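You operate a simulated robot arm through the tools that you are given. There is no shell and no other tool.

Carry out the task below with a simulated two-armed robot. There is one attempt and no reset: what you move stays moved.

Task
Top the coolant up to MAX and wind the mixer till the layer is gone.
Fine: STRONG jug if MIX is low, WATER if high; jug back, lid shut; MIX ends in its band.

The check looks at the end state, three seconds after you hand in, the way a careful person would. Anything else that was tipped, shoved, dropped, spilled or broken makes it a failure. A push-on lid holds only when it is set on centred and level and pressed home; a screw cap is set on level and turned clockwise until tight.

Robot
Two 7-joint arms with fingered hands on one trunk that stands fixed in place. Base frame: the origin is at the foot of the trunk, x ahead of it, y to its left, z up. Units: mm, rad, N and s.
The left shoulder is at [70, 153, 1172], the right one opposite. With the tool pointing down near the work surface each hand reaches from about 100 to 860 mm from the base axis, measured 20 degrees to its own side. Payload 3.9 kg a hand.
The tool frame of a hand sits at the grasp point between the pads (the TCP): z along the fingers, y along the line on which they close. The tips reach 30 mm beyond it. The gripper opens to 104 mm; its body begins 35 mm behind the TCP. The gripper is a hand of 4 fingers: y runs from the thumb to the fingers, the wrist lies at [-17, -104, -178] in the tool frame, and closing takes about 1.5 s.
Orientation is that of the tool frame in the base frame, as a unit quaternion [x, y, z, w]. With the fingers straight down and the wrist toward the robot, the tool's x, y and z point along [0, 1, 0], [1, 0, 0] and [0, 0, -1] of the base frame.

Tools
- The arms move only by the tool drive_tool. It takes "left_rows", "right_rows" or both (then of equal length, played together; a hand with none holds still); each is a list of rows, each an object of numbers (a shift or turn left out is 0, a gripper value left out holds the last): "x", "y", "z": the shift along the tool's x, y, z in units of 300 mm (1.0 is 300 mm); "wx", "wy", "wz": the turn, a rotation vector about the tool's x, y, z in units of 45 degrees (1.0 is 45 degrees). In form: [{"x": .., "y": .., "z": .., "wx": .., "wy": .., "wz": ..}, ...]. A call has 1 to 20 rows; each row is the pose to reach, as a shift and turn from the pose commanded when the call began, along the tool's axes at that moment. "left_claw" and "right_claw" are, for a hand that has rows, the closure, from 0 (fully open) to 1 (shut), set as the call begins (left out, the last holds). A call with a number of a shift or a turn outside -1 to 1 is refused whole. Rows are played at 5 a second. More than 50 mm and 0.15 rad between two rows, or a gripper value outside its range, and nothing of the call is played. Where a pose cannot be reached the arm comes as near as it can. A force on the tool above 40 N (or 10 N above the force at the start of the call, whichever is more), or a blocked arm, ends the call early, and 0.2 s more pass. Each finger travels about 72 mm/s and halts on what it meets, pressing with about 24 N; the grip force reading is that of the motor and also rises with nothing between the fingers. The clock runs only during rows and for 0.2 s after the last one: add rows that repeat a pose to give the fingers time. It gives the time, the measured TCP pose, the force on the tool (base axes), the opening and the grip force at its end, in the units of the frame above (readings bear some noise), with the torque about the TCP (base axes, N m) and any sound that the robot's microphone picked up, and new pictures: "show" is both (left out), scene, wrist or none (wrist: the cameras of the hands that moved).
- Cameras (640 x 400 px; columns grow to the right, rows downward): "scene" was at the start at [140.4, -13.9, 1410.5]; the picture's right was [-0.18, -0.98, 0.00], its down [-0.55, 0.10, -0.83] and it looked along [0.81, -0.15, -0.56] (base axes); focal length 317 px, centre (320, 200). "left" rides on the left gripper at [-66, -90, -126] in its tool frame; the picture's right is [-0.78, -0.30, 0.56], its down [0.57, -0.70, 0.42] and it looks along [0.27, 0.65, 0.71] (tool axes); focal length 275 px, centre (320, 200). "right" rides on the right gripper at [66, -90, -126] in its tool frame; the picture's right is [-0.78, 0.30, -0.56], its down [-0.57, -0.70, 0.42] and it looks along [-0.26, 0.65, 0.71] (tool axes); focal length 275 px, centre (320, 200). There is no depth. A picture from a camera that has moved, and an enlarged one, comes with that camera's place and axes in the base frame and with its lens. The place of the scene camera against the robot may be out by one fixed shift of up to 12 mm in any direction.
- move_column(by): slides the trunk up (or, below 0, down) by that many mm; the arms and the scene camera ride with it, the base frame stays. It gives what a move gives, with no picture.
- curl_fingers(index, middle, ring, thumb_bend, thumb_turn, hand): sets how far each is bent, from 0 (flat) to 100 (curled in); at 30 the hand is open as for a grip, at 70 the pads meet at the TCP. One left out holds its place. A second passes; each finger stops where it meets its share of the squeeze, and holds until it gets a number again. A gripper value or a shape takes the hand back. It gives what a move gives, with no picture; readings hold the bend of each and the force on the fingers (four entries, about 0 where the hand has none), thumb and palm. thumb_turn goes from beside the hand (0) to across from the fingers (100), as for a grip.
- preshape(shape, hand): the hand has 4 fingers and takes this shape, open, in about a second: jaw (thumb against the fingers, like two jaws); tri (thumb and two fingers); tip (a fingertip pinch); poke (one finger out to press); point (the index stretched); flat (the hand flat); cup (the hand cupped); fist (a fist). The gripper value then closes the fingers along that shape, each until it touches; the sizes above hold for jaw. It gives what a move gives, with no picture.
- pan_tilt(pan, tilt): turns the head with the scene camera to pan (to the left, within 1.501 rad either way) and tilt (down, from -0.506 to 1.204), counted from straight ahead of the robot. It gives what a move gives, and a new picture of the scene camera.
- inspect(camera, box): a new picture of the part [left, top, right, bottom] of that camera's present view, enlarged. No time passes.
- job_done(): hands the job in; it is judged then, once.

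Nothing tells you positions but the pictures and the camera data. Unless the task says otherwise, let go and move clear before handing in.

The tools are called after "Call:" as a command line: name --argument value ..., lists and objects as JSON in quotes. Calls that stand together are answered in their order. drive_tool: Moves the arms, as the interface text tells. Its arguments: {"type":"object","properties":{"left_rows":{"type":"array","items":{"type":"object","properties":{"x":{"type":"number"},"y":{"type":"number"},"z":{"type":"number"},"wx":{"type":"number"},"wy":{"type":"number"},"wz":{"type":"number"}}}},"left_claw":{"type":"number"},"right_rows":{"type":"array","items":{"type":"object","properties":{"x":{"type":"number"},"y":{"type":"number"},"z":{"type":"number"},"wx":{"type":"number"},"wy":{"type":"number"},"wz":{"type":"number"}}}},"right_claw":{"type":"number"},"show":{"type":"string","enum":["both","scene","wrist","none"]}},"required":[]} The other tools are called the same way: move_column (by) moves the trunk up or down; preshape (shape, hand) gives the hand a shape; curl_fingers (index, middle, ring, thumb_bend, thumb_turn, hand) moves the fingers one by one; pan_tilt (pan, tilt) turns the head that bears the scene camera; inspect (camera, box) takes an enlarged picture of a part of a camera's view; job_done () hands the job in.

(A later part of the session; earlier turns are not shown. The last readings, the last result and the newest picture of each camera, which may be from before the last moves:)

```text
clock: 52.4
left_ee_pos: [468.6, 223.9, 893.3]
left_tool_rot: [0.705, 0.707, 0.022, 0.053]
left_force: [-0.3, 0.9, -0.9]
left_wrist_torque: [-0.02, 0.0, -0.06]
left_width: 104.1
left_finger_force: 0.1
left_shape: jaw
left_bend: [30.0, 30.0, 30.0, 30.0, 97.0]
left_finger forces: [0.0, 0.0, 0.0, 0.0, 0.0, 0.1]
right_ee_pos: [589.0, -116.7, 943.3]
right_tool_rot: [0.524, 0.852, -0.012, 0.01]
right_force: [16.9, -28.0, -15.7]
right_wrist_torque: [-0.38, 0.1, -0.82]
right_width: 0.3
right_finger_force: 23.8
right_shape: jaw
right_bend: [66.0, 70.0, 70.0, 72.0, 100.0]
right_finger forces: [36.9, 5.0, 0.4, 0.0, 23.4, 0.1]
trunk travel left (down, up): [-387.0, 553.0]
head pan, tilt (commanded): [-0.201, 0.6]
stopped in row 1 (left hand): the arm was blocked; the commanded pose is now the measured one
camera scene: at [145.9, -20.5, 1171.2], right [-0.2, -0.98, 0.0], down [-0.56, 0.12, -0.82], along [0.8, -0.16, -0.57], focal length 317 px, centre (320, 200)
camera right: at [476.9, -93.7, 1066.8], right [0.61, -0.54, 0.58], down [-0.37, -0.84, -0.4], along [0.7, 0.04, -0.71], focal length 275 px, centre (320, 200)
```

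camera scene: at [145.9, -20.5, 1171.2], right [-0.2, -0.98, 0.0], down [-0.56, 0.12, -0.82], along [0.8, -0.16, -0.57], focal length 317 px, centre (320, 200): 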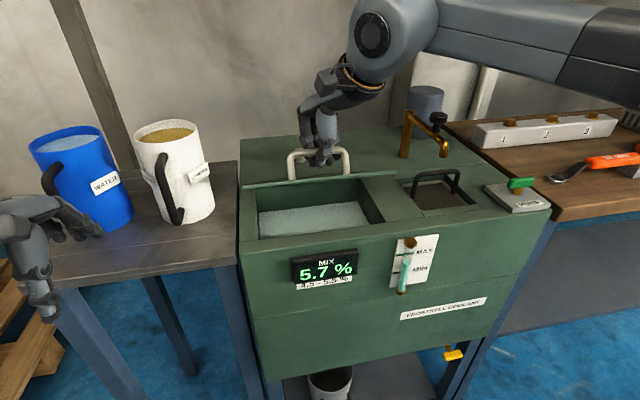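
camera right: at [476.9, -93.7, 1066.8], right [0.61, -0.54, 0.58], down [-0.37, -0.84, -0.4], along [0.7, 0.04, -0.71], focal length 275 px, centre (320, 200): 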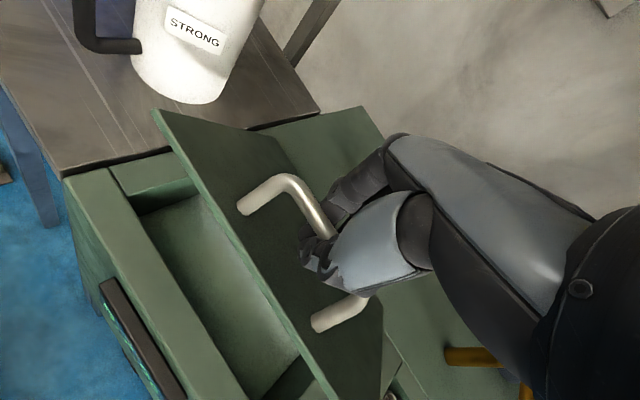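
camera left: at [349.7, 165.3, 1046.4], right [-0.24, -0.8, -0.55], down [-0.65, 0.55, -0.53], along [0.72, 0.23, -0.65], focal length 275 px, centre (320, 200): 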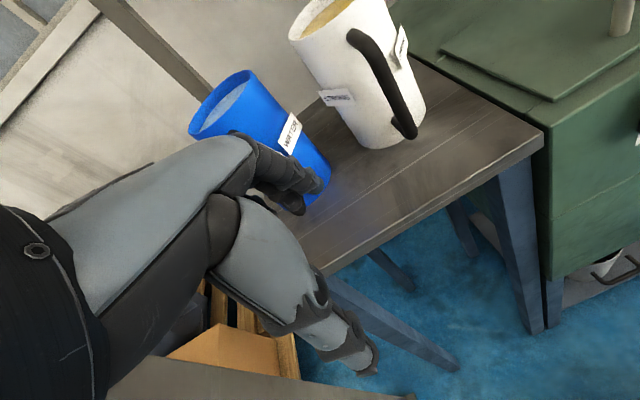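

I'll repeat this more slowly: un-yaw first, then lower.

Call:
drive_tool --right_rows '[{"x": 0.003, "wz": 0.03}, {"x": 0.006, "wz": 0.08}, {"x": 0.012, "wz": 0.14, "z": 0.01}, {"x": 0.018, "wz": 0.2, "y": -0.01, "z": 0.02}, {"x": 0.024, "wz": 0.27, "y": -0.02, "z": 0.04}, {"x": 0.029, "wz": 0.33, "y": -0.026, "z": 0.065}]' --show "none"

```text
clock: 53.0
left_ee_pos: [465.6, 226.1, 894.4]
left_tool_rot: [0.703, 0.708, 0.022, 0.055]
left_force: [0.0, 0.7, 0.4]
left_wrist_torque: [-0.05, -0.04, 0.01]
left_width: 103.9
left_finger_force: 0.0
left_shape: jaw
left_bend: [30.0, 30.0, 30.0, 30.0, 97.0]
left_finger forces: [0.0, 0.0, 0.0, 0.0, 0.0, 0.0]
right_ee_pos: [588.0, -115.7, 940.7]
right_tool_rot: [0.544, 0.839, -0.016, 0.014]
right_force: [14.8, -17.5, -15.2]
right_wrist_torque: [-0.16, 0.02, -0.58]
right_width: 0.0
right_finger_force: 25.1
right_shape: jaw
right_bend: [67.0, 70.0, 70.0, 72.0, 100.0]
right_finger forces: [31.2, 4.9, 1.1, 0.1, 22.8, 0.0]
trunk travel left (down, up): [-387.0, 553.0]
head pan, tilt (commanded): [-0.201, 0.6]
stopped in row 2 (right hand): the force on the tool passed its limit at 51 N (the readings are from after the stop); the commanded pose is now the measured one
```

Call:
drive_tool --right_rows '[{"wz": 0.03}, {"wz": 0.06}, {"wz": 0.1, "z": 0.005}, {"x": 0.005, "wz": 0.15, "z": 0.01}, {"x": 0.01, "wz": 0.2, "z": 0.02}, {"x": 0.015, "wz": 0.25, "y": -0.01, "z": 0.03}, {"x": 0.02, "wz": 0.3, "y": -0.015, "z": 0.045}]' --show "none"

```text
clock: 54.6
left_ee_pos: [467.3, 222.8, 895.4]
left_tool_rot: [0.705, 0.706, 0.023, 0.055]
left_force: [0.4, 0.4, 0.6]
left_wrist_torque: [0.0, -0.02, 0.0]
left_width: 104.2
left_finger_force: 0.0
left_shape: jaw
left_bend: [30.0, 30.0, 30.0, 30.0, 97.0]
left_finger forces: [0.0, 0.0, 0.1, 0.0, 0.0, 0.1]
right_ee_pos: [580.7, -113.7, 935.0]
right_tool_rot: [0.62, 0.784, -0.009, 0.017]
right_force: [15.8, -16.9, -14.6]
right_wrist_torque: [-0.09, -0.01, -0.17]
right_width: 0.0
right_finger_force: 24.1
right_shape: jaw
right_bend: [68.0, 70.0, 70.0, 72.0, 100.0]
right_finger forces: [18.8, 4.8, 3.6, 0.1, 21.9, 0.1]
right hand out of reach, approached as far as the arm can: row 5, 7
trunk travel left (down, up): [-387.0, 553.0]
head pan, tilt (commanded): [-0.201, 0.6]
```

Call:
drive_tool --right_rows '[{"x": 0.007, "y": -0.015, "z": 0.03, "wz": 0.04}, {"x": 0.014, "y": -0.031, "z": 0.067, "wz": 0.09}, {"x": 0.025, "y": -0.047, "z": 0.105, "wz": 0.14}, {"x": 0.036, "y": -0.063, "z": 0.14, "wz": 0.2}, {"x": 0.046, "y": -0.077, "z": 0.18, "wz": 0.25}, {"x": 0.055, "y": -0.09, "z": 0.21, "wz": 0.3}, {"x": 0.055, "y": -0.09, "z": 0.217, "wz": 0.3}]' --show "both"

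```text
clock: 56.2
left_ee_pos: [465.9, 225.5, 894.4]
left_tool_rot: [0.705, 0.707, 0.022, 0.057]
left_force: [-0.7, -0.2, 0.3]
left_wrist_torque: [-0.02, 0.0, 0.03]
left_width: 104.1
left_finger_force: 0.1
left_shape: jaw
left_bend: [30.0, 30.0, 30.0, 30.0, 97.0]
left_finger forces: [0.0, 0.0, 0.1, 0.1, 0.0, 0.0]
right_ee_pos: [544.8, -102.6, 871.7]
right_tool_rot: [0.721, 0.693, -0.006, 0.017]
right_force: [14.1, 5.8, -4.6]
right_wrist_torque: [0.07, 0.01, 0.28]
right_width: 0.0
right_finger_force: 23.5
right_shape: jaw
right_bend: [70.0, 70.0, 70.0, 72.0, 100.0]
right_finger forces: [5.0, 7.4, 4.3, 0.1, 0.1, 0.0]
right hand out of reach, approached as far as the arm can: row 5, 6, 7
trunk travel left (down, up): [-387.0, 553.0]
head pan, tilt (commanded): [-0.201, 0.6]
camera scene: at [142.7, -15.7, 1171.8], right [-0.2, -0.98, 0.0], down [-0.56, 0.11, -0.82], along [0.81, -0.16, -0.57], focal length 317 px, centre (320, 200)
camera right: at [455.3, -29.1, 993.6], right [0.26, -0.77, 0.59], down [-0.72, -0.56, -0.42], along [0.65, -0.31, -0.7], focal length 275 px, centre (320, 200)
```

scene: 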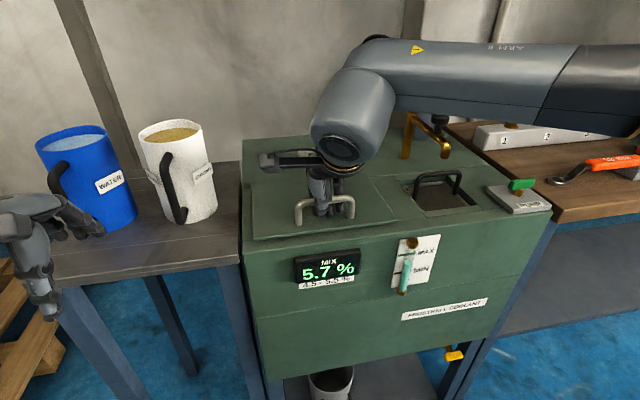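
right: 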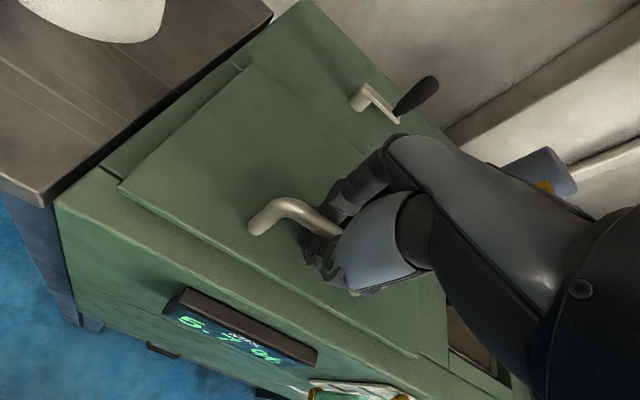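

The lid is shut again. I'll open the right hand, lift it clear, and start pitching the left hand to point forward, watching how the arms fold.

Call:
drive_tool --right_rows '[{"z": 0}, {"z": 0}, {"z": 0}, {"z": 0}, {"z": 0}, {"z": 0}, {"z": 0}, {"z": 0}, {"z": -0.1}, {"z": -0.2}, {"z": -0.3}, {"z": -0.3}]' --right_claw 0 --left_rows '[{"wx": -0.12}, {"wx": -0.24}, {"wx": -0.36}, {"wx": -0.48}, {"wx": -0.6}, {"wx": -0.72}, {"wx": -0.84}, {"wx": -0.95}, {"wx": -1}, {"wx": -1}, {"wx": -1}, {"wx": -1}]' --show "scene"

```text
clock: 58.8
left_ee_pos: [490.5, 234.9, 884.6]
left_tool_rot: [0.629, 0.644, 0.291, 0.323]
left_force: [0.6, 0.6, 0.1]
left_wrist_torque: [0.02, -0.01, 0.03]
left_width: 103.7
left_finger_force: 0.1
left_shape: jaw
left_bend: [30.0, 30.0, 30.0, 30.0, 97.0]
left_finger forces: [0.0, 0.0, 0.1, 0.0, 0.0, 0.1]
left hand out of reach, approached as far as the arm can: row 1, 2, 3, 4, 5, 6, 7, 8, 9, 10, 11, 12
right_ee_pos: [546.7, -108.7, 960.0]
right_tool_rot: [0.722, 0.691, -0.009, 0.017]
right_force: [-0.6, -0.7, 0.2]
right_wrist_torque: [0.0, 0.0, 0.01]
right_width: 103.8
right_finger_force: 0.0
right_shape: jaw
right_bend: [30.0, 30.0, 30.0, 30.0, 97.0]
right_finger forces: [0.0, 0.0, 0.0, 0.1, 0.0, 0.0]
right hand out of reach, approached as far as the arm can: row 10, 11, 12
trunk travel left (down, up): [-387.0, 553.0]
head pan, tilt (commanded): [-0.201, 0.6]
camera scene: at [140.3, -17.0, 1172.1], right [-0.2, -0.98, 0.0], down [-0.55, 0.11, -0.82], along [0.81, -0.16, -0.57], focal length 317 px, centre (320, 200)
```

scene: 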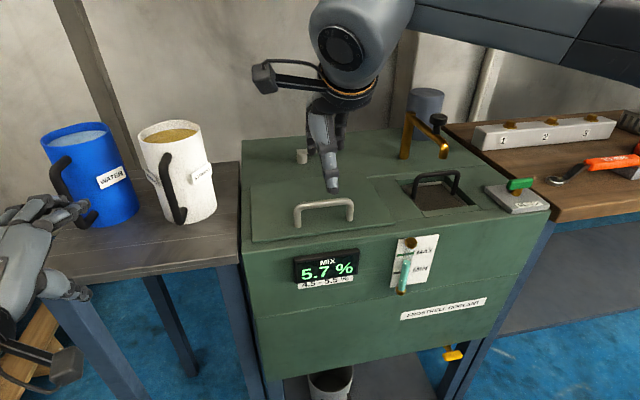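

Call:
pan_tilt --pan 0.75 --tilt 0.5

```text
clock: 60.0
left_ee_pos: [489.7, 234.1, 884.0]
left_tool_rot: [0.629, 0.644, 0.292, 0.323]
left_force: [0.4, 0.4, 0.8]
left_wrist_torque: [0.01, 0.02, 0.01]
left_width: 103.8
left_finger_force: 0.0
left_shape: jaw
left_bend: [30.0, 30.0, 30.0, 30.0, 97.0]
left_finger forces: [0.0, 0.1, 0.1, 0.0, 0.1, 0.0]
right_ee_pos: [546.7, -109.1, 959.2]
right_tool_rot: [0.722, 0.692, -0.007, 0.017]
right_force: [-0.2, -0.6, 0.8]
right_wrist_torque: [-0.02, -0.02, -0.02]
right_width: 104.1
right_finger_force: 0.0
right_shape: jaw
right_bend: [30.0, 30.0, 30.0, 30.0, 97.0]
right_finger forces: [0.0, 0.1, 0.1, 0.0, 0.1, 0.0]
trunk travel left (down, up): [-387.0, 553.0]
head pan, tilt (commanded): [0.75, 0.499]
camera scene: at [119.9, 62.9, 1181.2], right [0.68, -0.73, 0.0], down [-0.35, -0.33, -0.88], along [0.64, 0.6, -0.48], focal length 317 px, centre (320, 200)
```

scene: 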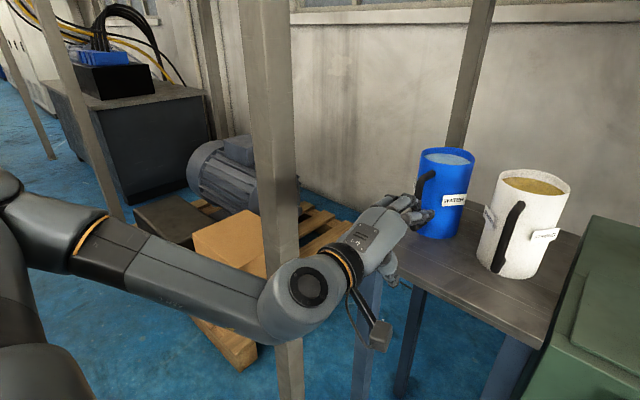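

The left arm pitched up nicely with the elbow out to the side. I'll raise it clear of the table and roll the hand toward a jug-handle grip, thumb to the left and fingers to the right.

Call:
drive_tool --left_rows '[{"x": -0.005, "y": 0.05, "z": -0.07}, {"x": -0.01, "y": 0.1, "z": -0.14, "wz": 0.1}, {"x": -0.01, "y": 0.141, "z": -0.197, "wz": 0.25}, {"x": -0.01, "y": 0.141, "z": -0.197, "wz": 0.4}, {"x": -0.01, "y": 0.141, "z": -0.197, "wz": 0.55}, {"x": -0.01, "y": 0.141, "z": -0.197, "wz": 0.7}, {"x": -0.01, "y": 0.141, "z": -0.197, "wz": 0.85}, {"x": -0.01, "y": 0.141, "z": -0.197, "wz": 1}, {"x": -0.01, "y": 0.141, "z": -0.197, "wz": 1}]' --show "scene"

```text
clock: 62.0
left_ee_pos: [471.0, 233.8, 951.8]
left_tool_rot: [0.827, 0.353, 0.394, 0.189]
left_force: [0.0, -0.4, -0.9]
left_wrist_torque: [0.01, 0.01, 0.03]
left_width: 104.1
left_finger_force: 0.1
left_shape: jaw
left_bend: [30.0, 30.0, 30.0, 30.0, 97.0]
left_finger forces: [0.0, 0.0, 0.0, 0.0, 0.0, 0.1]
left hand out of reach, approached as far as the arm can: row 1, 2, 3, 4, 5, 6, 8, 9
right_ee_pos: [545.6, -108.9, 958.9]
right_tool_rot: [0.721, 0.692, -0.008, 0.018]
right_force: [-1.1, 0.3, -0.2]
right_wrist_torque: [-0.01, 0.01, 0.02]
right_width: 103.8
right_finger_force: 0.1
right_shape: jaw
right_bend: [30.0, 30.0, 30.0, 30.0, 97.0]
right_finger forces: [0.1, 0.0, 0.0, 0.0, 0.0, 0.0]
trunk travel left (down, up): [-387.0, 553.0]
head pan, tilt (commanded): [0.75, 0.499]
camera scene: at [119.7, 63.0, 1181.3], right [0.68, -0.73, 0.0], down [-0.35, -0.33, -0.88], along [0.64, 0.6, -0.48], focal length 317 px, centre (320, 200)
```

scene: 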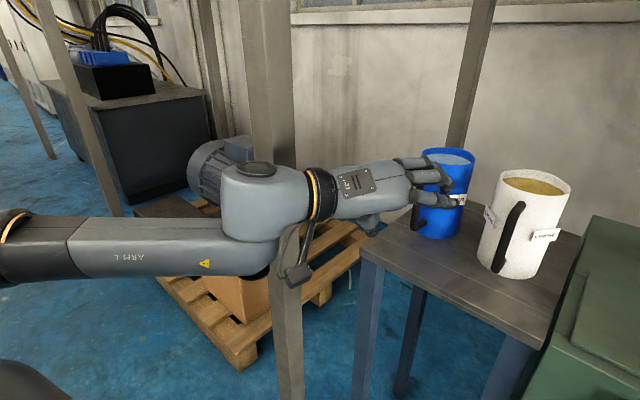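

Rolling the remaining 45°.

Call:
drive_tool --left_rows '[{"wz": 0.15}, {"wz": 0.3}, {"wz": 0.45}, {"wz": 0.6}, {"wz": 0.75}, {"wz": 0.9}, {"wz": 1.0}, {"wz": 1.0}]' --show "scene"

```text
clock: 63.8
left_ee_pos: [471.4, 235.2, 950.5]
left_tool_rot: [0.9, 0.011, 0.435, 0.021]
left_force: [-0.1, -0.4, -0.1]
left_wrist_torque: [-0.03, -0.02, -0.03]
left_width: 104.2
left_finger_force: 0.1
left_shape: jaw
left_bend: [30.0, 30.0, 30.0, 30.0, 97.0]
left_finger forces: [0.0, 0.0, 0.0, 0.1, 0.1, 0.0]
left hand out of reach, approached as far as the arm can: row 1, 2, 3
right_ee_pos: [545.2, -108.7, 959.7]
right_tool_rot: [0.722, 0.692, -0.006, 0.018]
right_force: [0.6, 0.4, -0.7]
right_wrist_torque: [-0.04, 0.0, -0.02]
right_width: 103.6
right_finger_force: 0.0
right_shape: jaw
right_bend: [30.0, 30.0, 30.0, 30.0, 97.0]
right_finger forces: [0.1, 0.0, 0.0, 0.0, 0.0, 0.1]
trunk travel left (down, up): [-387.0, 553.0]
head pan, tilt (commanded): [0.75, 0.499]
camera scene: at [119.6, 62.9, 1181.3], right [0.68, -0.73, 0.0], down [-0.35, -0.33, -0.88], along [0.64, 0.6, -0.48], focal length 317 px, centre (320, 200)
```

scene: 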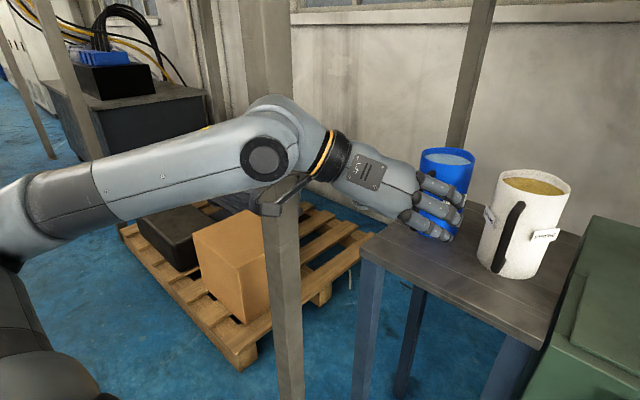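

The left hand is in a good gripping roll now, with its elbow comfortably out. I'll level its pitch and look with the wrist camera to measure the WATER handle.

Call:
drive_tool --left_rows '[{"wy": 0.15}, {"wy": 0.3}, {"wy": 0.45}, {"wy": 0.6}, {"wy": 0.75}, {"wy": 0.845}, {"wy": 0.845}]' --show "both"

```text
clock: 65.4
left_ee_pos: [487.0, 255.3, 951.6]
left_tool_rot: [0.708, 0.022, 0.706, 0.012]
left_force: [0.1, 0.2, -0.1]
left_wrist_torque: [0.0, 0.01, 0.01]
left_width: 103.8
left_finger_force: 0.0
left_shape: jaw
left_bend: [30.0, 30.0, 30.0, 30.0, 97.0]
left_finger forces: [0.2, 0.1, 0.1, 0.1, 0.0, 0.0]
left hand out of reach, approached as far as the arm can: row 2, 3, 4, 5, 6, 7
right_ee_pos: [544.9, -108.6, 958.9]
right_tool_rot: [0.721, 0.693, -0.008, 0.017]
right_force: [-0.5, 0.1, 0.2]
right_wrist_torque: [0.0, 0.01, 0.01]
right_width: 103.9
right_finger_force: 0.0
right_shape: jaw
right_bend: [30.0, 30.0, 30.0, 30.0, 97.0]
right_finger forces: [0.1, 0.0, 0.0, 0.0, 0.0, 0.0]
trunk travel left (down, up): [-387.0, 553.0]
head pan, tilt (commanded): [0.75, 0.499]
camera scene: at [119.9, 63.7, 1181.2], right [0.68, -0.73, 0.0], down [-0.35, -0.33, -0.88], along [0.64, 0.6, -0.48], focal length 317 px, centre (320, 200)
camera left: at [359.1, 338.4, 882.2], right [0.55, 0.27, -0.79], down [0.42, 0.73, 0.54], along [0.72, -0.63, 0.3], focal length 275 px, centre (320, 200)
```

scene: 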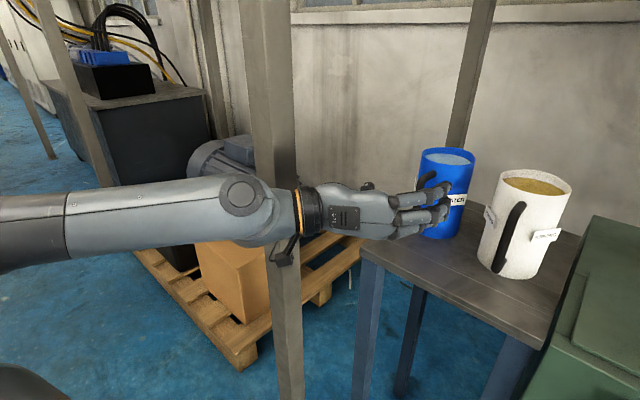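
left: 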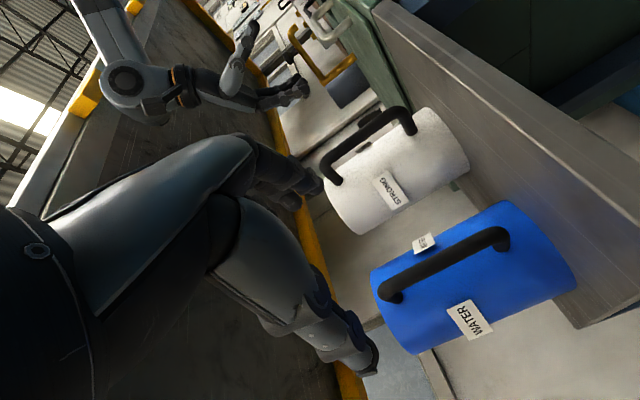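

The wrist camera gives an excellent view of the handles. I'll zoom in on the WATER jug to measure the handle and the gap to the wall.

Call:
inspect --camera "left" --box '[340, 180, 600, 370]'

Call:
pan_tilt --pan 0.3 --tilt 0.5

Call:
inspect --camera "scene" --box '[230, 100, 430, 260]'

```text
2.11 times, centred on (470, 275) of left
camera zoom: at [359.1, 338.4, 882.2], right [0.55, 0.27, -0.79], down [0.42, 0.73, 0.54], along [0.72, -0.63, 0.3], focal length 580 px, centre (4, 42)
```

zoom: 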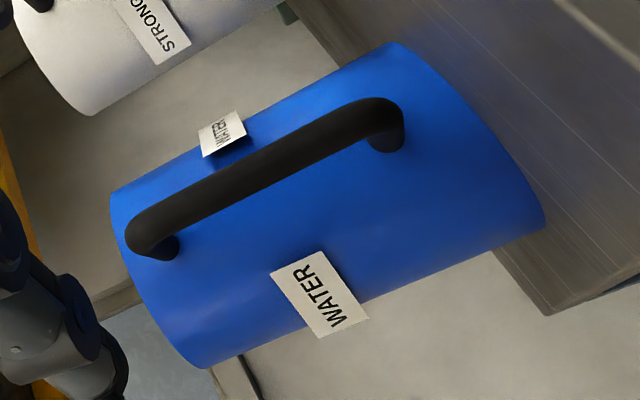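

```text
clock: 66.3
left_ee_pos: [485.5, 254.5, 951.2]
left_tool_rot: [0.707, 0.022, 0.707, 0.013]
left_force: [0.3, 0.2, -0.7]
left_wrist_torque: [-0.01, -0.02, 0.0]
left_width: 104.2
left_finger_force: 0.0
left_shape: jaw
left_bend: [30.0, 30.0, 30.0, 30.0, 97.0]
left_finger forces: [0.1, 0.0, 0.1, 0.0, 0.0, 0.1]
right_ee_pos: [544.8, -108.9, 959.1]
right_tool_rot: [0.722, 0.692, -0.008, 0.017]
right_force: [-0.2, -1.1, -0.4]
right_wrist_torque: [0.02, 0.0, -0.01]
right_width: 103.6
right_finger_force: 0.0
right_shape: jaw
right_bend: [30.0, 30.0, 30.0, 30.0, 97.0]
right_finger forces: [0.1, 0.0, 0.0, 0.1, 0.0, 0.0]
trunk travel left (down, up): [-387.0, 553.0]
head pan, tilt (commanded): [0.3, 0.499]
camera scene: at [140.1, 28.0, 1181.2], right [0.3, -0.95, 0.0], down [-0.46, -0.14, -0.88], along [0.84, 0.26, -0.48], focal length 317 px, centre (320, 200)
```

scene: 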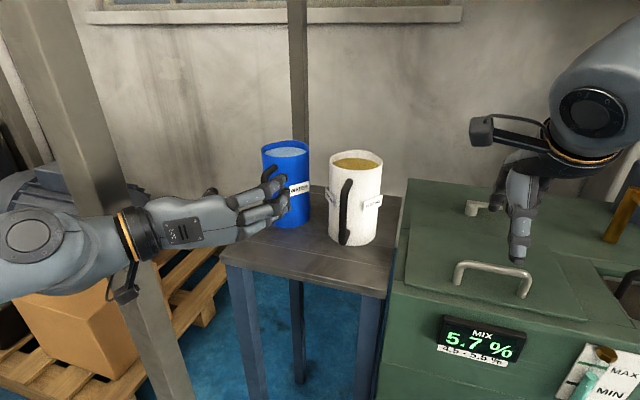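

```text
2.50 times, centred on (330, 180) of scene
camera zoom: at [140.1, 28.0, 1181.2], right [0.3, -0.95, 0.0], down [-0.46, -0.14, -0.88], along [0.84, 0.26, -0.48], focal length 792 px, centre (295, 250)
```

zoom: 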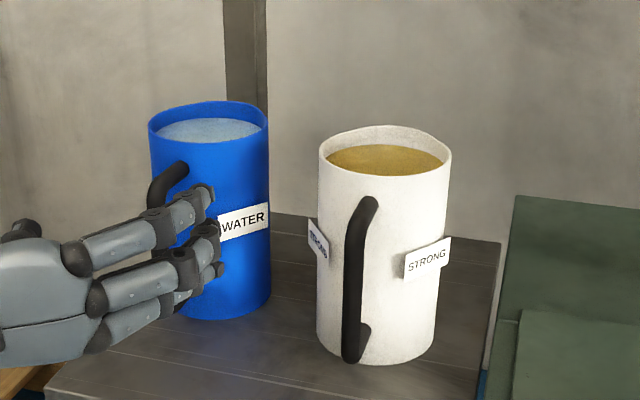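

Measured: the WATER handle is a vertical bar at about (575, 268) from z≈853 to 942, and the jug radius is about 44. Before grabbing it I need the lid open, so I'll test a forward-pitched right hand for better reach over the lid arc.

Call:
drive_tool --right_rows '[{"wx": -0.15, "z": -0.02}, {"wx": -0.3, "z": -0.04}, {"wx": -0.45, "z": -0.06}, {"wx": -0.6, "z": -0.08}, {"wx": -0.75, "z": -0.1}, {"wx": -0.9, "z": -0.1}, {"wx": -0.9, "z": -0.1}]' --show "none"

Call:
pan_tilt --pan -0.5 --tilt 0.4

```text
clock: 67.9
left_ee_pos: [484.3, 254.1, 950.5]
left_tool_rot: [0.707, 0.021, 0.706, 0.013]
left_force: [0.5, 0.7, 0.1]
left_wrist_torque: [-0.02, -0.01, -0.04]
left_width: 104.0
left_finger_force: 0.2
left_shape: jaw
left_bend: [30.0, 30.0, 30.0, 30.0, 97.0]
left_finger forces: [0.1, 0.1, 0.0, 0.0, 0.0, 0.0]
right_ee_pos: [545.9, -108.9, 988.9]
right_tool_rot: [0.671, 0.652, 0.232, 0.266]
right_force: [-0.3, 0.1, -0.5]
right_wrist_torque: [-0.01, 0.02, 0.03]
right_width: 103.8
right_finger_force: 0.0
right_shape: jaw
right_bend: [30.0, 30.0, 30.0, 30.0, 97.0]
right_finger forces: [0.0, 0.0, 0.1, 0.0, 0.0, 0.0]
trunk travel left (down, up): [-387.0, 553.0]
head pan, tilt (commanded): [0.3, 0.499]
```

```text
clock: 69.0
left_ee_pos: [483.9, 253.2, 950.3]
left_tool_rot: [0.707, 0.022, 0.706, 0.013]
left_force: [-0.3, -0.4, 0.3]
left_wrist_torque: [-0.03, -0.01, 0.02]
left_width: 104.0
left_finger_force: 0.1
left_shape: jaw
left_bend: [30.0, 30.0, 30.0, 30.0, 97.0]
left_finger forces: [0.0, 0.0, 0.0, 0.0, 0.0, 0.1]
right_ee_pos: [546.2, -108.7, 988.6]
right_tool_rot: [0.671, 0.652, 0.233, 0.266]
right_force: [-0.4, -0.2, -0.7]
right_wrist_torque: [0.01, 0.0, -0.03]
right_width: 103.7
right_finger_force: 0.0
right_shape: jaw
right_bend: [30.0, 30.0, 30.0, 30.0, 97.0]
right_finger forces: [0.0, 0.0, 0.0, 0.1, 0.2, 0.0]
trunk travel left (down, up): [-387.0, 553.0]
head pan, tilt (commanded): [-0.499, 0.4]
camera scene: at [134.6, -43.3, 1190.4], right [-0.48, -0.88, 0.0], down [-0.34, 0.19, -0.92], along [0.81, -0.44, -0.39], focal length 317 px, centre (320, 200)
```

scene: 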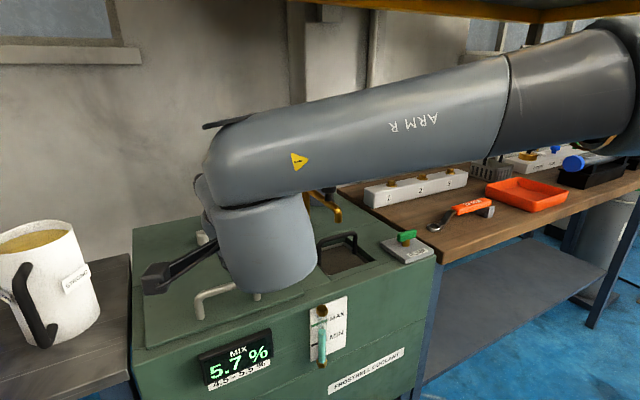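

With about 40° forward pitch the pose is reachable. I'll test moving forward along where the lid handle would travel.

Call:
drive_tool --right_rows '[{"x": 0.01, "y": 0.1, "z": 0.05}, {"x": 0.02, "y": 0.2, "z": 0.11}, {"x": 0.032, "y": 0.307, "z": 0.175}, {"x": 0.04, "y": 0.4, "z": 0.24}, {"x": 0.04, "y": 0.4, "z": 0.24}]' --show "scene"

```text
clock: 70.2
left_ee_pos: [485.9, 253.5, 951.2]
left_tool_rot: [0.707, 0.022, 0.706, 0.013]
left_force: [-0.3, 0.9, 1.1]
left_wrist_torque: [0.02, 0.0, 0.0]
left_width: 104.1
left_finger_force: 0.1
left_shape: jaw
left_bend: [30.0, 30.0, 30.0, 30.0, 97.0]
left_finger forces: [0.0, 0.1, 0.0, 0.1, 0.0, 0.0]
right_ee_pos: [631.3, -102.9, 1006.9]
right_tool_rot: [0.672, 0.651, 0.232, 0.267]
right_force: [-0.2, -0.1, -0.2]
right_wrist_torque: [0.0, -0.03, 0.0]
right_width: 104.0
right_finger_force: 0.1
right_shape: jaw
right_bend: [30.0, 30.0, 30.0, 30.0, 97.0]
right_finger forces: [0.0, 0.0, 0.0, 0.0, 0.0, 0.0]
right hand out of reach, approached as far as the arm can: row 3, 4, 5
trunk travel left (down, up): [-387.0, 553.0]
head pan, tilt (commanded): [-0.499, 0.4]
camera scene: at [134.8, -43.7, 1190.3], right [-0.48, -0.88, 0.0], down [-0.34, 0.19, -0.92], along [0.81, -0.44, -0.39], focal length 317 px, centre (320, 200)
```

scene: 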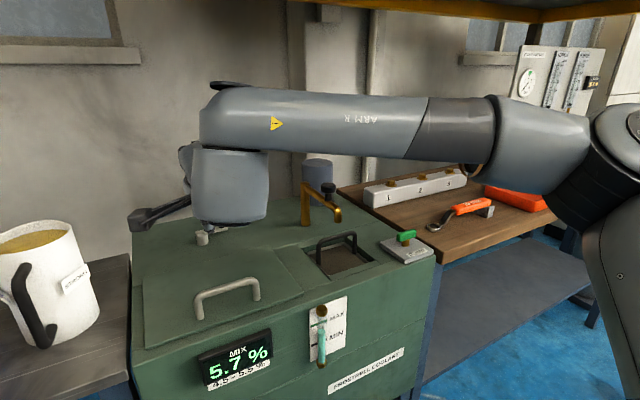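

The pitched hand reaches x≈631 here. I'll test the far region by going out around the right side and then coming back left, to see whether it's a true limit.

Call:
drive_tool --right_rows '[{"x": -0.1, "y": 0.05, "z": 0.0}, {"x": -0.22, "y": 0.12, "z": 0.06}, {"x": -0.32, "y": 0.2, "z": 0.12}, {"x": -0.36, "y": 0.3, "z": 0.2}, {"x": -0.36, "y": 0.4, "z": 0.28}, {"x": -0.3, "y": 0.45, "z": 0.33}, {"x": -0.2, "y": 0.45, "z": 0.33}, {"x": -0.1, "y": 0.45, "z": 0.33}, {"x": 0, "y": 0.45, "z": 0.33}, {"x": 0, "y": 0.45, "z": 0.33}]' --show "scene"

```text
clock: 72.4
left_ee_pos: [485.8, 253.9, 952.3]
left_tool_rot: [0.708, 0.021, 0.706, 0.013]
left_force: [-0.1, 0.8, 0.3]
left_wrist_torque: [0.0, 0.0, -0.02]
left_width: 103.8
left_finger_force: 0.1
left_shape: jaw
left_bend: [30.0, 30.0, 30.0, 30.0, 97.0]
left_finger forces: [0.0, 0.0, 0.0, 0.0, 0.1, 0.0]
right_ee_pos: [710.7, -177.7, 1019.5]
right_tool_rot: [0.671, 0.652, 0.232, 0.267]
right_force: [0.0, -0.2, 0.2]
right_wrist_torque: [0.0, 0.02, 0.0]
right_width: 104.1
right_finger_force: 0.0
right_shape: jaw
right_bend: [30.0, 30.0, 30.0, 30.0, 97.0]
right_finger forces: [0.0, 0.1, 0.1, 0.0, 0.0, 0.0]
right hand out of reach, approached as far as the arm can: row 5, 6, 7, 8, 9, 10
trunk travel left (down, up): [-387.0, 553.0]
head pan, tilt (commanded): [-0.499, 0.4]
camera scene: at [134.8, -43.9, 1190.3], right [-0.48, -0.88, 0.0], down [-0.34, 0.19, -0.92], along [0.81, -0.44, -0.39], focal length 317 px, centre (320, 200)
```

scene: 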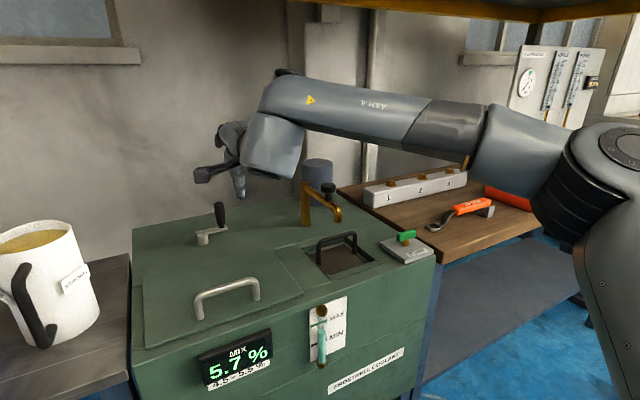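

Still a diagonal limit. I'll test whether yawing the pitched hand 25° to the left extends it.

Call:
drive_tool --right_rows '[{"wx": -0.004, "wy": 0.09, "wz": -0.1}, {"wx": -0.01, "wy": 0.18, "wz": -0.21}, {"wx": -0.015, "wy": 0.27, "wz": -0.31}, {"wx": -0.02, "wy": 0.366, "wz": -0.417}, {"x": 0.08, "wx": -0.02, "wy": 0.366, "wz": -0.417}, {"x": 0.16, "wx": -0.02, "wy": 0.366, "wz": -0.417}, {"x": 0.25, "z": -0.014, "wx": -0.02, "wy": 0.366, "wz": -0.417}, {"x": 0.25, "z": -0.014, "wx": -0.02, "wy": 0.366, "wz": -0.417}]' --show "scene"

```text
clock: 74.2
left_ee_pos: [485.8, 253.7, 951.9]
left_tool_rot: [0.708, 0.021, 0.706, 0.012]
left_force: [-0.1, 0.0, 0.9]
left_wrist_torque: [0.02, -0.02, 0.01]
left_width: 103.8
left_finger_force: 0.2
left_shape: jaw
left_bend: [30.0, 30.0, 30.0, 30.0, 97.0]
left_finger forces: [0.0, 0.0, 0.1, 0.1, 0.0, 0.1]
right_ee_pos: [699.6, -110.1, 1014.3]
right_tool_rot: [0.514, 0.781, 0.285, 0.209]
right_force: [0.3, -0.3, -0.7]
right_wrist_torque: [0.04, 0.03, -0.03]
right_width: 104.1
right_finger_force: 0.1
right_shape: jaw
right_bend: [30.0, 30.0, 30.0, 30.0, 97.0]
right_finger forces: [0.1, 0.0, 0.1, 0.1, 0.1, 0.0]
right hand out of reach, approached as far as the arm can: row 4, 5, 7, 8
trunk travel left (down, up): [-387.0, 553.0]
head pan, tilt (commanded): [-0.499, 0.4]
camera scene: at [135.0, -43.8, 1190.3], right [-0.48, -0.88, 0.0], down [-0.34, 0.19, -0.92], along [0.81, -0.44, -0.39], focal length 317 px, centre (320, 200)
```

scene: 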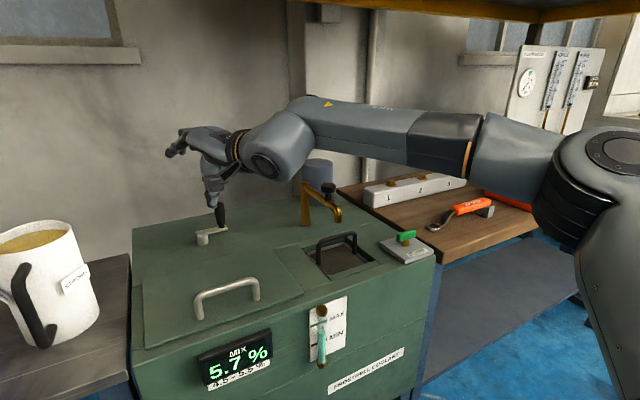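

Yawing 25° with pitch does extend the reach, to (700, −110, 1014). So I'll hook the handle with a 25° yaw from the start and increase pitch as the lid opens. First I go back above the handle, fingers down and yawed.

Call:
drive_tool --right_rows '[{"x": 0.033, "y": -0.066, "z": -0.026, "wx": 0.13}, {"x": 0.065, "y": -0.133, "z": -0.051, "wx": 0.26}, {"x": 0.098, "y": -0.199, "z": -0.077, "wx": 0.4}, {"x": 0.13, "y": -0.265, "z": -0.102, "wx": 0.53}, {"x": 0.163, "y": -0.331, "z": -0.128, "wx": 0.66}, {"x": 0.195, "y": -0.398, "z": -0.153, "wx": 0.79}, {"x": 0.228, "y": -0.464, "z": -0.179, "wx": 0.92}, {"x": 0.228, "y": -0.464, "z": -0.179, "wx": 0.92}]' --show "wrist"

```text
clock: 76.0
left_ee_pos: [485.4, 254.5, 952.9]
left_tool_rot: [0.707, 0.021, 0.707, 0.013]
left_force: [-0.3, 0.3, 0.2]
left_wrist_torque: [0.03, 0.0, 0.01]
left_width: 104.2
left_finger_force: 0.1
left_shape: jaw
left_bend: [30.0, 30.0, 30.0, 30.0, 97.0]
left_finger forces: [0.0, 0.0, 0.0, 0.1, 0.1, 0.0]
right_ee_pos: [546.2, -100.2, 958.8]
right_tool_rot: [0.555, 0.832, -0.011, 0.014]
right_force: [-0.4, 0.5, -0.3]
right_wrist_torque: [0.04, 0.0, -0.01]
right_width: 103.7
right_finger_force: 0.1
right_shape: jaw
right_bend: [30.0, 30.0, 30.0, 30.0, 97.0]
right_finger forces: [0.0, 0.0, 0.1, 0.0, 0.1, 0.0]
trunk travel left (down, up): [-387.0, 553.0]
head pan, tilt (commanded): [-0.499, 0.4]
camera right: at [434.4, -68.9, 1082.5], right [0.56, -0.58, 0.58], down [-0.42, -0.81, -0.4], along [0.71, -0.02, -0.71], focal length 275 px, centre (320, 200)
```

right: 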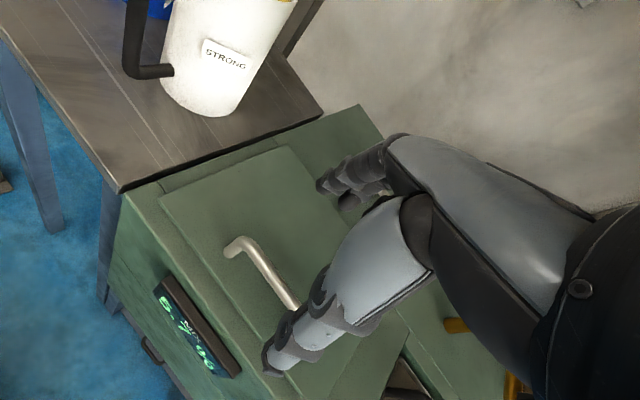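

Well aligned again. Descending and closing around the bar.

Call:
drive_tool --right_rows '[{"z": 0.07}, {"z": 0.14}, {"z": 0.21}, {"z": 0.27}, {"z": 0.3}, {"z": 0.3}]' --show "none"

Call:
drive_tool --right_rows '[{"z": 0}, {"z": 0}, {"z": 0}, {"z": 0}, {"z": 0}, {"z": 0}, {"z": 0}, {"z": 0}, {"z": 0}]' --right_claw 1.0 --show "both"

```text
clock: 77.4
left_ee_pos: [485.1, 253.6, 952.1]
left_tool_rot: [0.707, 0.022, 0.706, 0.013]
left_force: [-0.1, 0.8, -0.3]
left_wrist_torque: [0.01, 0.01, 0.02]
left_width: 103.8
left_finger_force: 0.0
left_shape: jaw
left_bend: [30.0, 30.0, 30.0, 30.0, 97.0]
left_finger forces: [0.0, 0.0, 0.0, 0.0, 0.0, 0.1]
right_ee_pos: [546.7, -103.8, 869.2]
right_tool_rot: [0.555, 0.832, -0.012, 0.015]
right_force: [0.4, -0.5, -0.5]
right_wrist_torque: [0.01, 0.0, -0.01]
right_width: 103.6
right_finger_force: 0.1
right_shape: jaw
right_bend: [30.0, 30.0, 30.0, 30.0, 97.0]
right_finger forces: [0.1, 0.0, 0.1, 0.1, 0.0, 0.0]
trunk travel left (down, up): [-387.0, 553.0]
head pan, tilt (commanded): [-0.499, 0.4]
```

```text
clock: 79.4
left_ee_pos: [485.1, 253.4, 951.8]
left_tool_rot: [0.707, 0.021, 0.706, 0.012]
left_force: [0.3, -0.3, 0.4]
left_wrist_torque: [0.03, -0.02, -0.05]
left_width: 104.0
left_finger_force: 0.0
left_shape: jaw
left_bend: [30.0, 30.0, 30.0, 30.0, 97.0]
left_finger forces: [0.1, 0.0, 0.1, 0.0, 0.0, 0.0]
right_ee_pos: [546.0, -105.1, 870.2]
right_tool_rot: [0.554, 0.832, -0.01, 0.015]
right_force: [-4.4, -3.9, 0.0]
right_wrist_torque: [0.02, -0.01, -0.12]
right_width: 0.1
right_finger_force: 23.3
right_shape: jaw
right_bend: [73.0, 70.0, 70.0, 63.0, 100.0]
right_finger forces: [7.6, 0.2, 0.0, 0.1, 23.3, 0.0]
trunk travel left (down, up): [-387.0, 553.0]
head pan, tilt (commanded): [-0.499, 0.4]
camera scene: at [133.8, -44.2, 1190.5], right [-0.48, -0.88, 0.0], down [-0.34, 0.19, -0.92], along [0.81, -0.44, -0.39], focal length 317 px, centre (320, 200)
camera right: at [435.1, -73.6, 993.7], right [0.56, -0.58, 0.58], down [-0.42, -0.81, -0.4], along [0.71, -0.02, -0.7], focal length 275 px, centre (320, 200)
```

scene: 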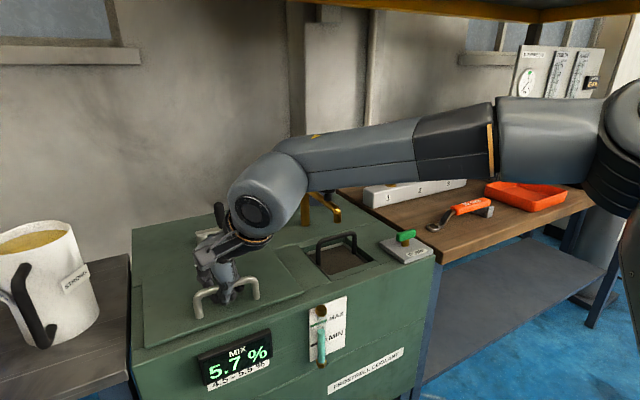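
right: 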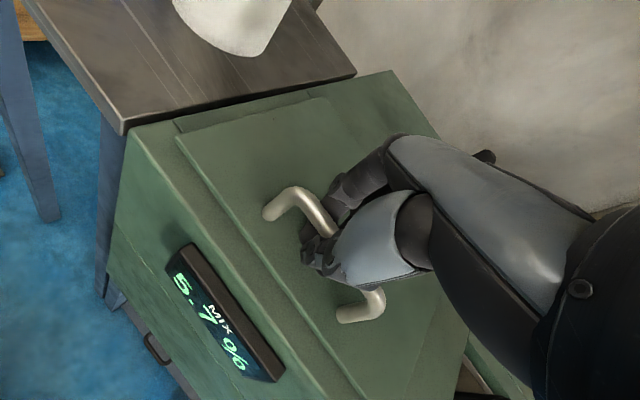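

The bar is captured again. I'll lift along the arc to about 20° with a little pitch, slowly.

Call:
drive_tool --right_rows '[{"x": -0.004, "y": 0.009, "z": -0.024, "wx": -0.03}, {"x": -0.008, "y": 0.019, "z": -0.048, "wx": -0.07}, {"x": -0.0167, "y": 0.04, "z": -0.095, "wx": -0.133}, {"x": -0.027, "y": 0.067, "z": -0.14, "wx": -0.21}, {"x": -0.04, "y": 0.097, "z": -0.183, "wx": -0.29}, {"x": -0.04, "y": 0.097, "z": -0.183, "wx": -0.29}]' --show "scene"

```text
clock: 80.8
left_ee_pos: [484.7, 252.5, 952.3]
left_tool_rot: [0.707, 0.021, 0.707, 0.013]
left_force: [0.7, 0.6, 0.1]
left_wrist_torque: [-0.03, -0.02, -0.01]
left_width: 103.9
left_finger_force: 0.0
left_shape: jaw
left_bend: [30.0, 30.0, 30.0, 30.0, 97.0]
left_finger forces: [0.1, 0.0, 0.0, 0.1, 0.0, 0.0]
right_ee_pos: [576.7, -104.0, 924.0]
right_tool_rot: [0.55, 0.827, 0.085, 0.078]
right_force: [-1.4, -5.0, 1.0]
right_wrist_torque: [-0.01, 0.06, -0.21]
right_width: 0.0
right_finger_force: 24.1
right_shape: jaw
right_bend: [73.0, 70.0, 70.0, 65.0, 100.0]
right_finger forces: [7.3, 0.0, 0.0, 0.0, 7.5, 0.0]
trunk travel left (down, up): [-387.0, 553.0]
head pan, tilt (commanded): [-0.499, 0.4]
camera scene: at [134.2, -44.6, 1190.4], right [-0.48, -0.88, 0.0], down [-0.34, 0.19, -0.92], along [0.81, -0.44, -0.39], focal length 317 px, centre (320, 200)
```

scene: 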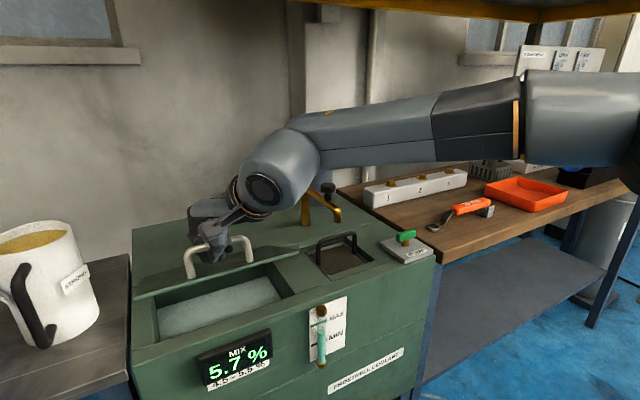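

That went smoothly with almost no force. I'll continue to about 50°.

Call:
drive_tool --right_rows '[{"x": -0.016, "y": 0.043, "z": -0.03, "wx": -0.08}, {"x": -0.032, "y": 0.086, "z": -0.057, "wx": -0.156}, {"x": -0.05, "y": 0.132, "z": -0.079, "wx": -0.23}, {"x": -0.068, "y": 0.179, "z": -0.099, "wx": -0.31}, {"x": -0.087, "y": 0.228, "z": -0.112, "wx": -0.39}, {"x": -0.107, "y": 0.277, "z": -0.123, "wx": -0.467}, {"x": -0.107, "y": 0.277, "z": -0.123, "wx": -0.467}]' --show "both"

```text
clock: 82.4
left_ee_pos: [488.4, 252.7, 951.0]
left_tool_rot: [0.709, 0.022, 0.705, 0.012]
left_force: [-0.3, 0.2, -0.5]
left_wrist_torque: [0.06, 0.0, 0.03]
left_width: 103.8
left_finger_force: 0.0
left_shape: jaw
left_bend: [30.0, 30.0, 30.0, 30.0, 97.0]
left_finger forces: [0.0, 0.0, 0.1, 0.0, 0.0, 0.1]
right_ee_pos: [659.5, -102.7, 978.0]
right_tool_rot: [0.528, 0.799, 0.231, 0.175]
right_force: [4.3, -0.2, -22.4]
right_wrist_torque: [-0.13, 0.28, -0.16]
right_width: 0.0
right_finger_force: 23.9
right_shape: jaw
right_bend: [73.0, 70.0, 70.0, 64.0, 100.0]
right_finger forces: [9.6, 1.0, 0.1, 0.0, 29.2, 0.1]
trunk travel left (down, up): [-387.0, 553.0]
head pan, tilt (commanded): [-0.499, 0.4]
camera scene: at [138.8, -43.8, 1189.7], right [-0.48, -0.88, 0.0], down [-0.35, 0.19, -0.92], along [0.81, -0.44, -0.39], focal length 317 px, centre (320, 200)
camera right: at [498.3, -95.1, 1030.9], right [0.23, -0.72, 0.65], down [-0.09, -0.69, -0.72], along [0.97, 0.11, -0.23], focal length 275 px, centre (320, 200)
```

scene: 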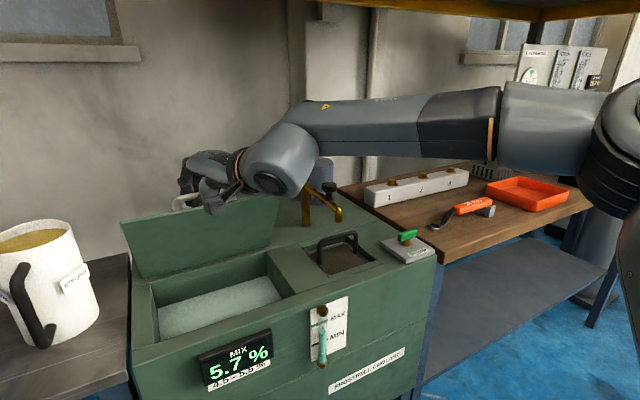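
right: 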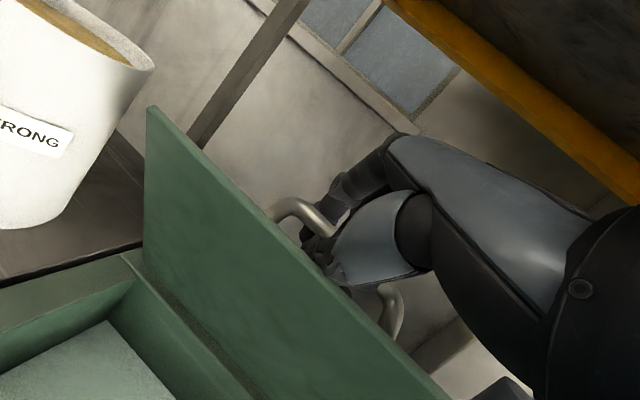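

The lid is about 50° open. I'll ease the hand down a few millimetres and reduce pitch, to see whether the lid hangs on the hand or stays by itself.

Call:
drive_tool --right_rows '[{"x": 0.003, "y": -0.01, "z": 0.005, "wx": 0.05}, {"x": 0.006, "y": -0.021, "z": 0.01, "wx": 0.12}, {"x": 0.006, "y": -0.021, "z": 0.01, "wx": 0.2}, {"x": 0.006, "y": -0.021, "z": 0.01, "wx": 0.2}]' --show "none"

```text
clock: 83.4
left_ee_pos: [485.9, 253.2, 950.9]
left_tool_rot: [0.708, 0.021, 0.706, 0.012]
left_force: [-0.3, 0.1, 0.1]
left_wrist_torque: [0.02, -0.03, -0.04]
left_width: 104.1
left_finger_force: 0.1
left_shape: jaw
left_bend: [30.0, 30.0, 30.0, 30.0, 97.0]
left_finger forces: [0.0, 0.0, 0.1, 0.1, 0.1, 0.0]
right_ee_pos: [654.8, -102.8, 976.2]
right_tool_rot: [0.54, 0.813, 0.171, 0.135]
right_force: [2.4, -3.1, -4.5]
right_wrist_torque: [0.06, -0.02, -0.2]
right_width: 0.0
right_finger_force: 24.3
right_shape: jaw
right_bend: [73.0, 70.0, 70.0, 65.0, 100.0]
right_finger forces: [10.6, 0.6, 0.0, 0.0, 23.1, 0.0]
trunk travel left (down, up): [-387.0, 553.0]
head pan, tilt (commanded): [-0.499, 0.4]
```

Very little load, so the lid is easy to hold. I'll go on toward about 70°, with less pitch and a bit more yaw.

Call:
drive_tool --right_rows '[{"x": -0.02, "y": 0.051, "z": 0.001, "wx": 0.03, "wy": 0.02, "wz": -0.04}, {"x": -0.04, "y": 0.102, "z": 0.003, "wx": 0.07, "wy": 0.04, "wz": -0.09}, {"x": -0.06, "y": 0.149, "z": 0.018, "wx": 0.1, "wy": 0.06, "wz": -0.14}, {"x": -0.08, "y": 0.195, "z": 0.035, "wx": 0.14, "wy": 0.09, "wz": -0.19}, {"x": -0.08, "y": 0.195, "z": 0.035, "wx": 0.14, "wy": 0.09, "wz": -0.19}]' --show "both"

```text
clock: 84.5
left_ee_pos: [482.6, 254.1, 954.3]
left_tool_rot: [0.707, 0.024, 0.707, 0.009]
left_force: [0.4, 0.5, 0.1]
left_wrist_torque: [0.01, 0.0, -0.01]
left_width: 104.0
left_finger_force: 0.1
left_shape: jaw
left_bend: [30.0, 30.0, 30.0, 30.0, 97.0]
left_finger forces: [0.1, 0.1, 0.1, 0.1, 0.0, 0.0]
right_ee_pos: [633.3, -97.3, 970.6]
right_tool_rot: [0.497, 0.852, 0.129, 0.104]
right_force: [3.3, -34.1, -7.3]
right_wrist_torque: [0.04, 0.0, -0.65]
right_width: 0.0
right_finger_force: 24.2
right_shape: jaw
right_bend: [73.0, 70.0, 70.0, 65.0, 100.0]
right_finger forces: [22.5, 0.7, 0.0, 0.0, 31.3, 0.0]
right hand out of reach, approached as far as the arm can: row 1, 2, 3, 4, 5
trunk travel left (down, up): [-387.0, 553.0]
head pan, tilt (commanded): [-0.499, 0.4]
stopped in row 5 (right hand): the force on the tool passed its limit at 46 N (the readings are from after the stop); the commanded pose is now the measured one
camera scene: at [133.5, -49.1, 1190.4], right [-0.48, -0.88, 0.0], down [-0.34, 0.19, -0.92], along [0.81, -0.44, -0.39], focal length 317 px, centre (320, 200)
camera right: at [487.9, -95.6, 1056.6], right [0.45, -0.6, 0.66], down [-0.17, -0.78, -0.6], along [0.88, 0.16, -0.45], focal length 275 px, centre (320, 200)
```

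scene: 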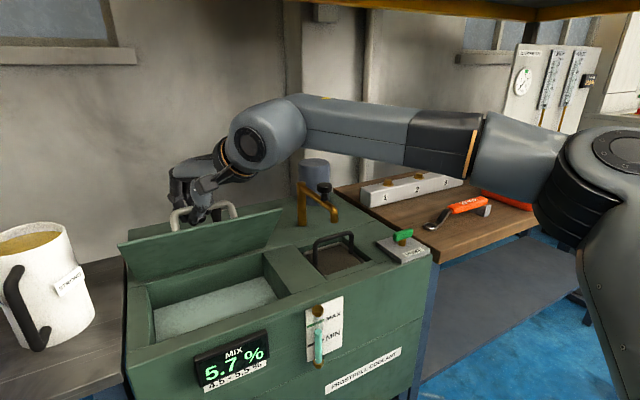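
right: 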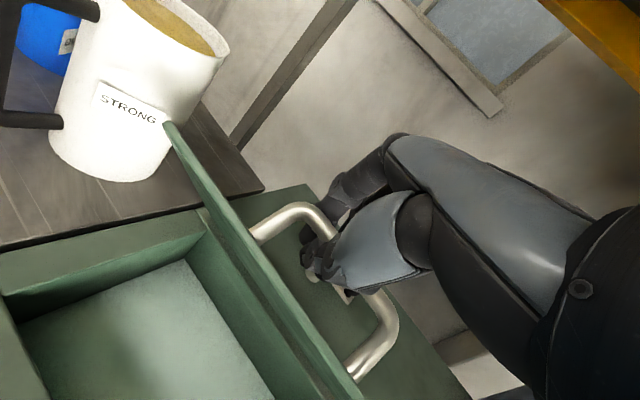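

Reducing pitch lost reach, so I'll go back to about 50° open with ~30° pitch and keep the lid there with the right hand.

Call:
drive_tool --right_rows '[{"x": -0.02, "y": 0.0, "z": 0, "wx": -0.05, "wy": -0.01, "wz": 0.03}, {"x": -0.03, "y": 0.02, "z": -0.001, "wx": -0.11, "wy": -0.02, "wz": 0.06}, {"x": -0.043, "y": 0.042, "z": -0.002, "wx": -0.18, "wy": -0.03, "wz": 0.1}, {"x": -0.056, "y": 0.062, "z": -0.004, "wx": -0.245, "wy": -0.043, "wz": 0.126}, {"x": -0.056, "y": 0.062, "z": -0.004, "wx": -0.245, "wy": -0.043, "wz": 0.126}]' --show "scene"

```text
clock: 84.8
left_ee_pos: [488.0, 260.4, 948.9]
left_tool_rot: [0.71, 0.026, 0.704, 0.006]
left_force: [1.4, 0.8, -0.2]
left_wrist_torque: [0.02, -0.04, -0.01]
left_width: 103.8
left_finger_force: 0.0
left_shape: jaw
left_bend: [30.0, 30.0, 30.0, 30.0, 97.0]
left_finger forces: [0.1, 0.0, 0.0, 0.0, 0.0, 0.0]
right_ee_pos: [640.9, -95.5, 975.6]
right_tool_rot: [0.494, 0.852, 0.123, 0.123]
right_force: [11.2, -32.7, -25.7]
right_wrist_torque: [-0.38, 0.2, -0.69]
right_width: 0.0
right_finger_force: 23.5
right_shape: jaw
right_bend: [73.0, 70.0, 70.0, 62.0, 100.0]
right_finger forces: [26.8, 0.7, 0.1, 0.1, 30.7, 0.0]
trunk travel left (down, up): [-387.0, 553.0]
head pan, tilt (commanded): [-0.499, 0.4]
stopped in row 1 (right hand): the force on the tool passed its limit at 51 N (the readings are from after the stop); the commanded pose is now the measured one
camera scene: at [142.6, -48.5, 1188.5], right [-0.48, -0.88, 0.0], down [-0.35, 0.19, -0.92], along [0.8, -0.44, -0.4], focal length 317 px, centre (320, 200)
```

scene: 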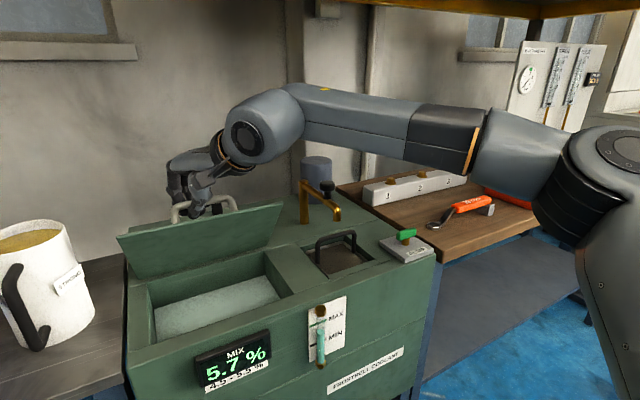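

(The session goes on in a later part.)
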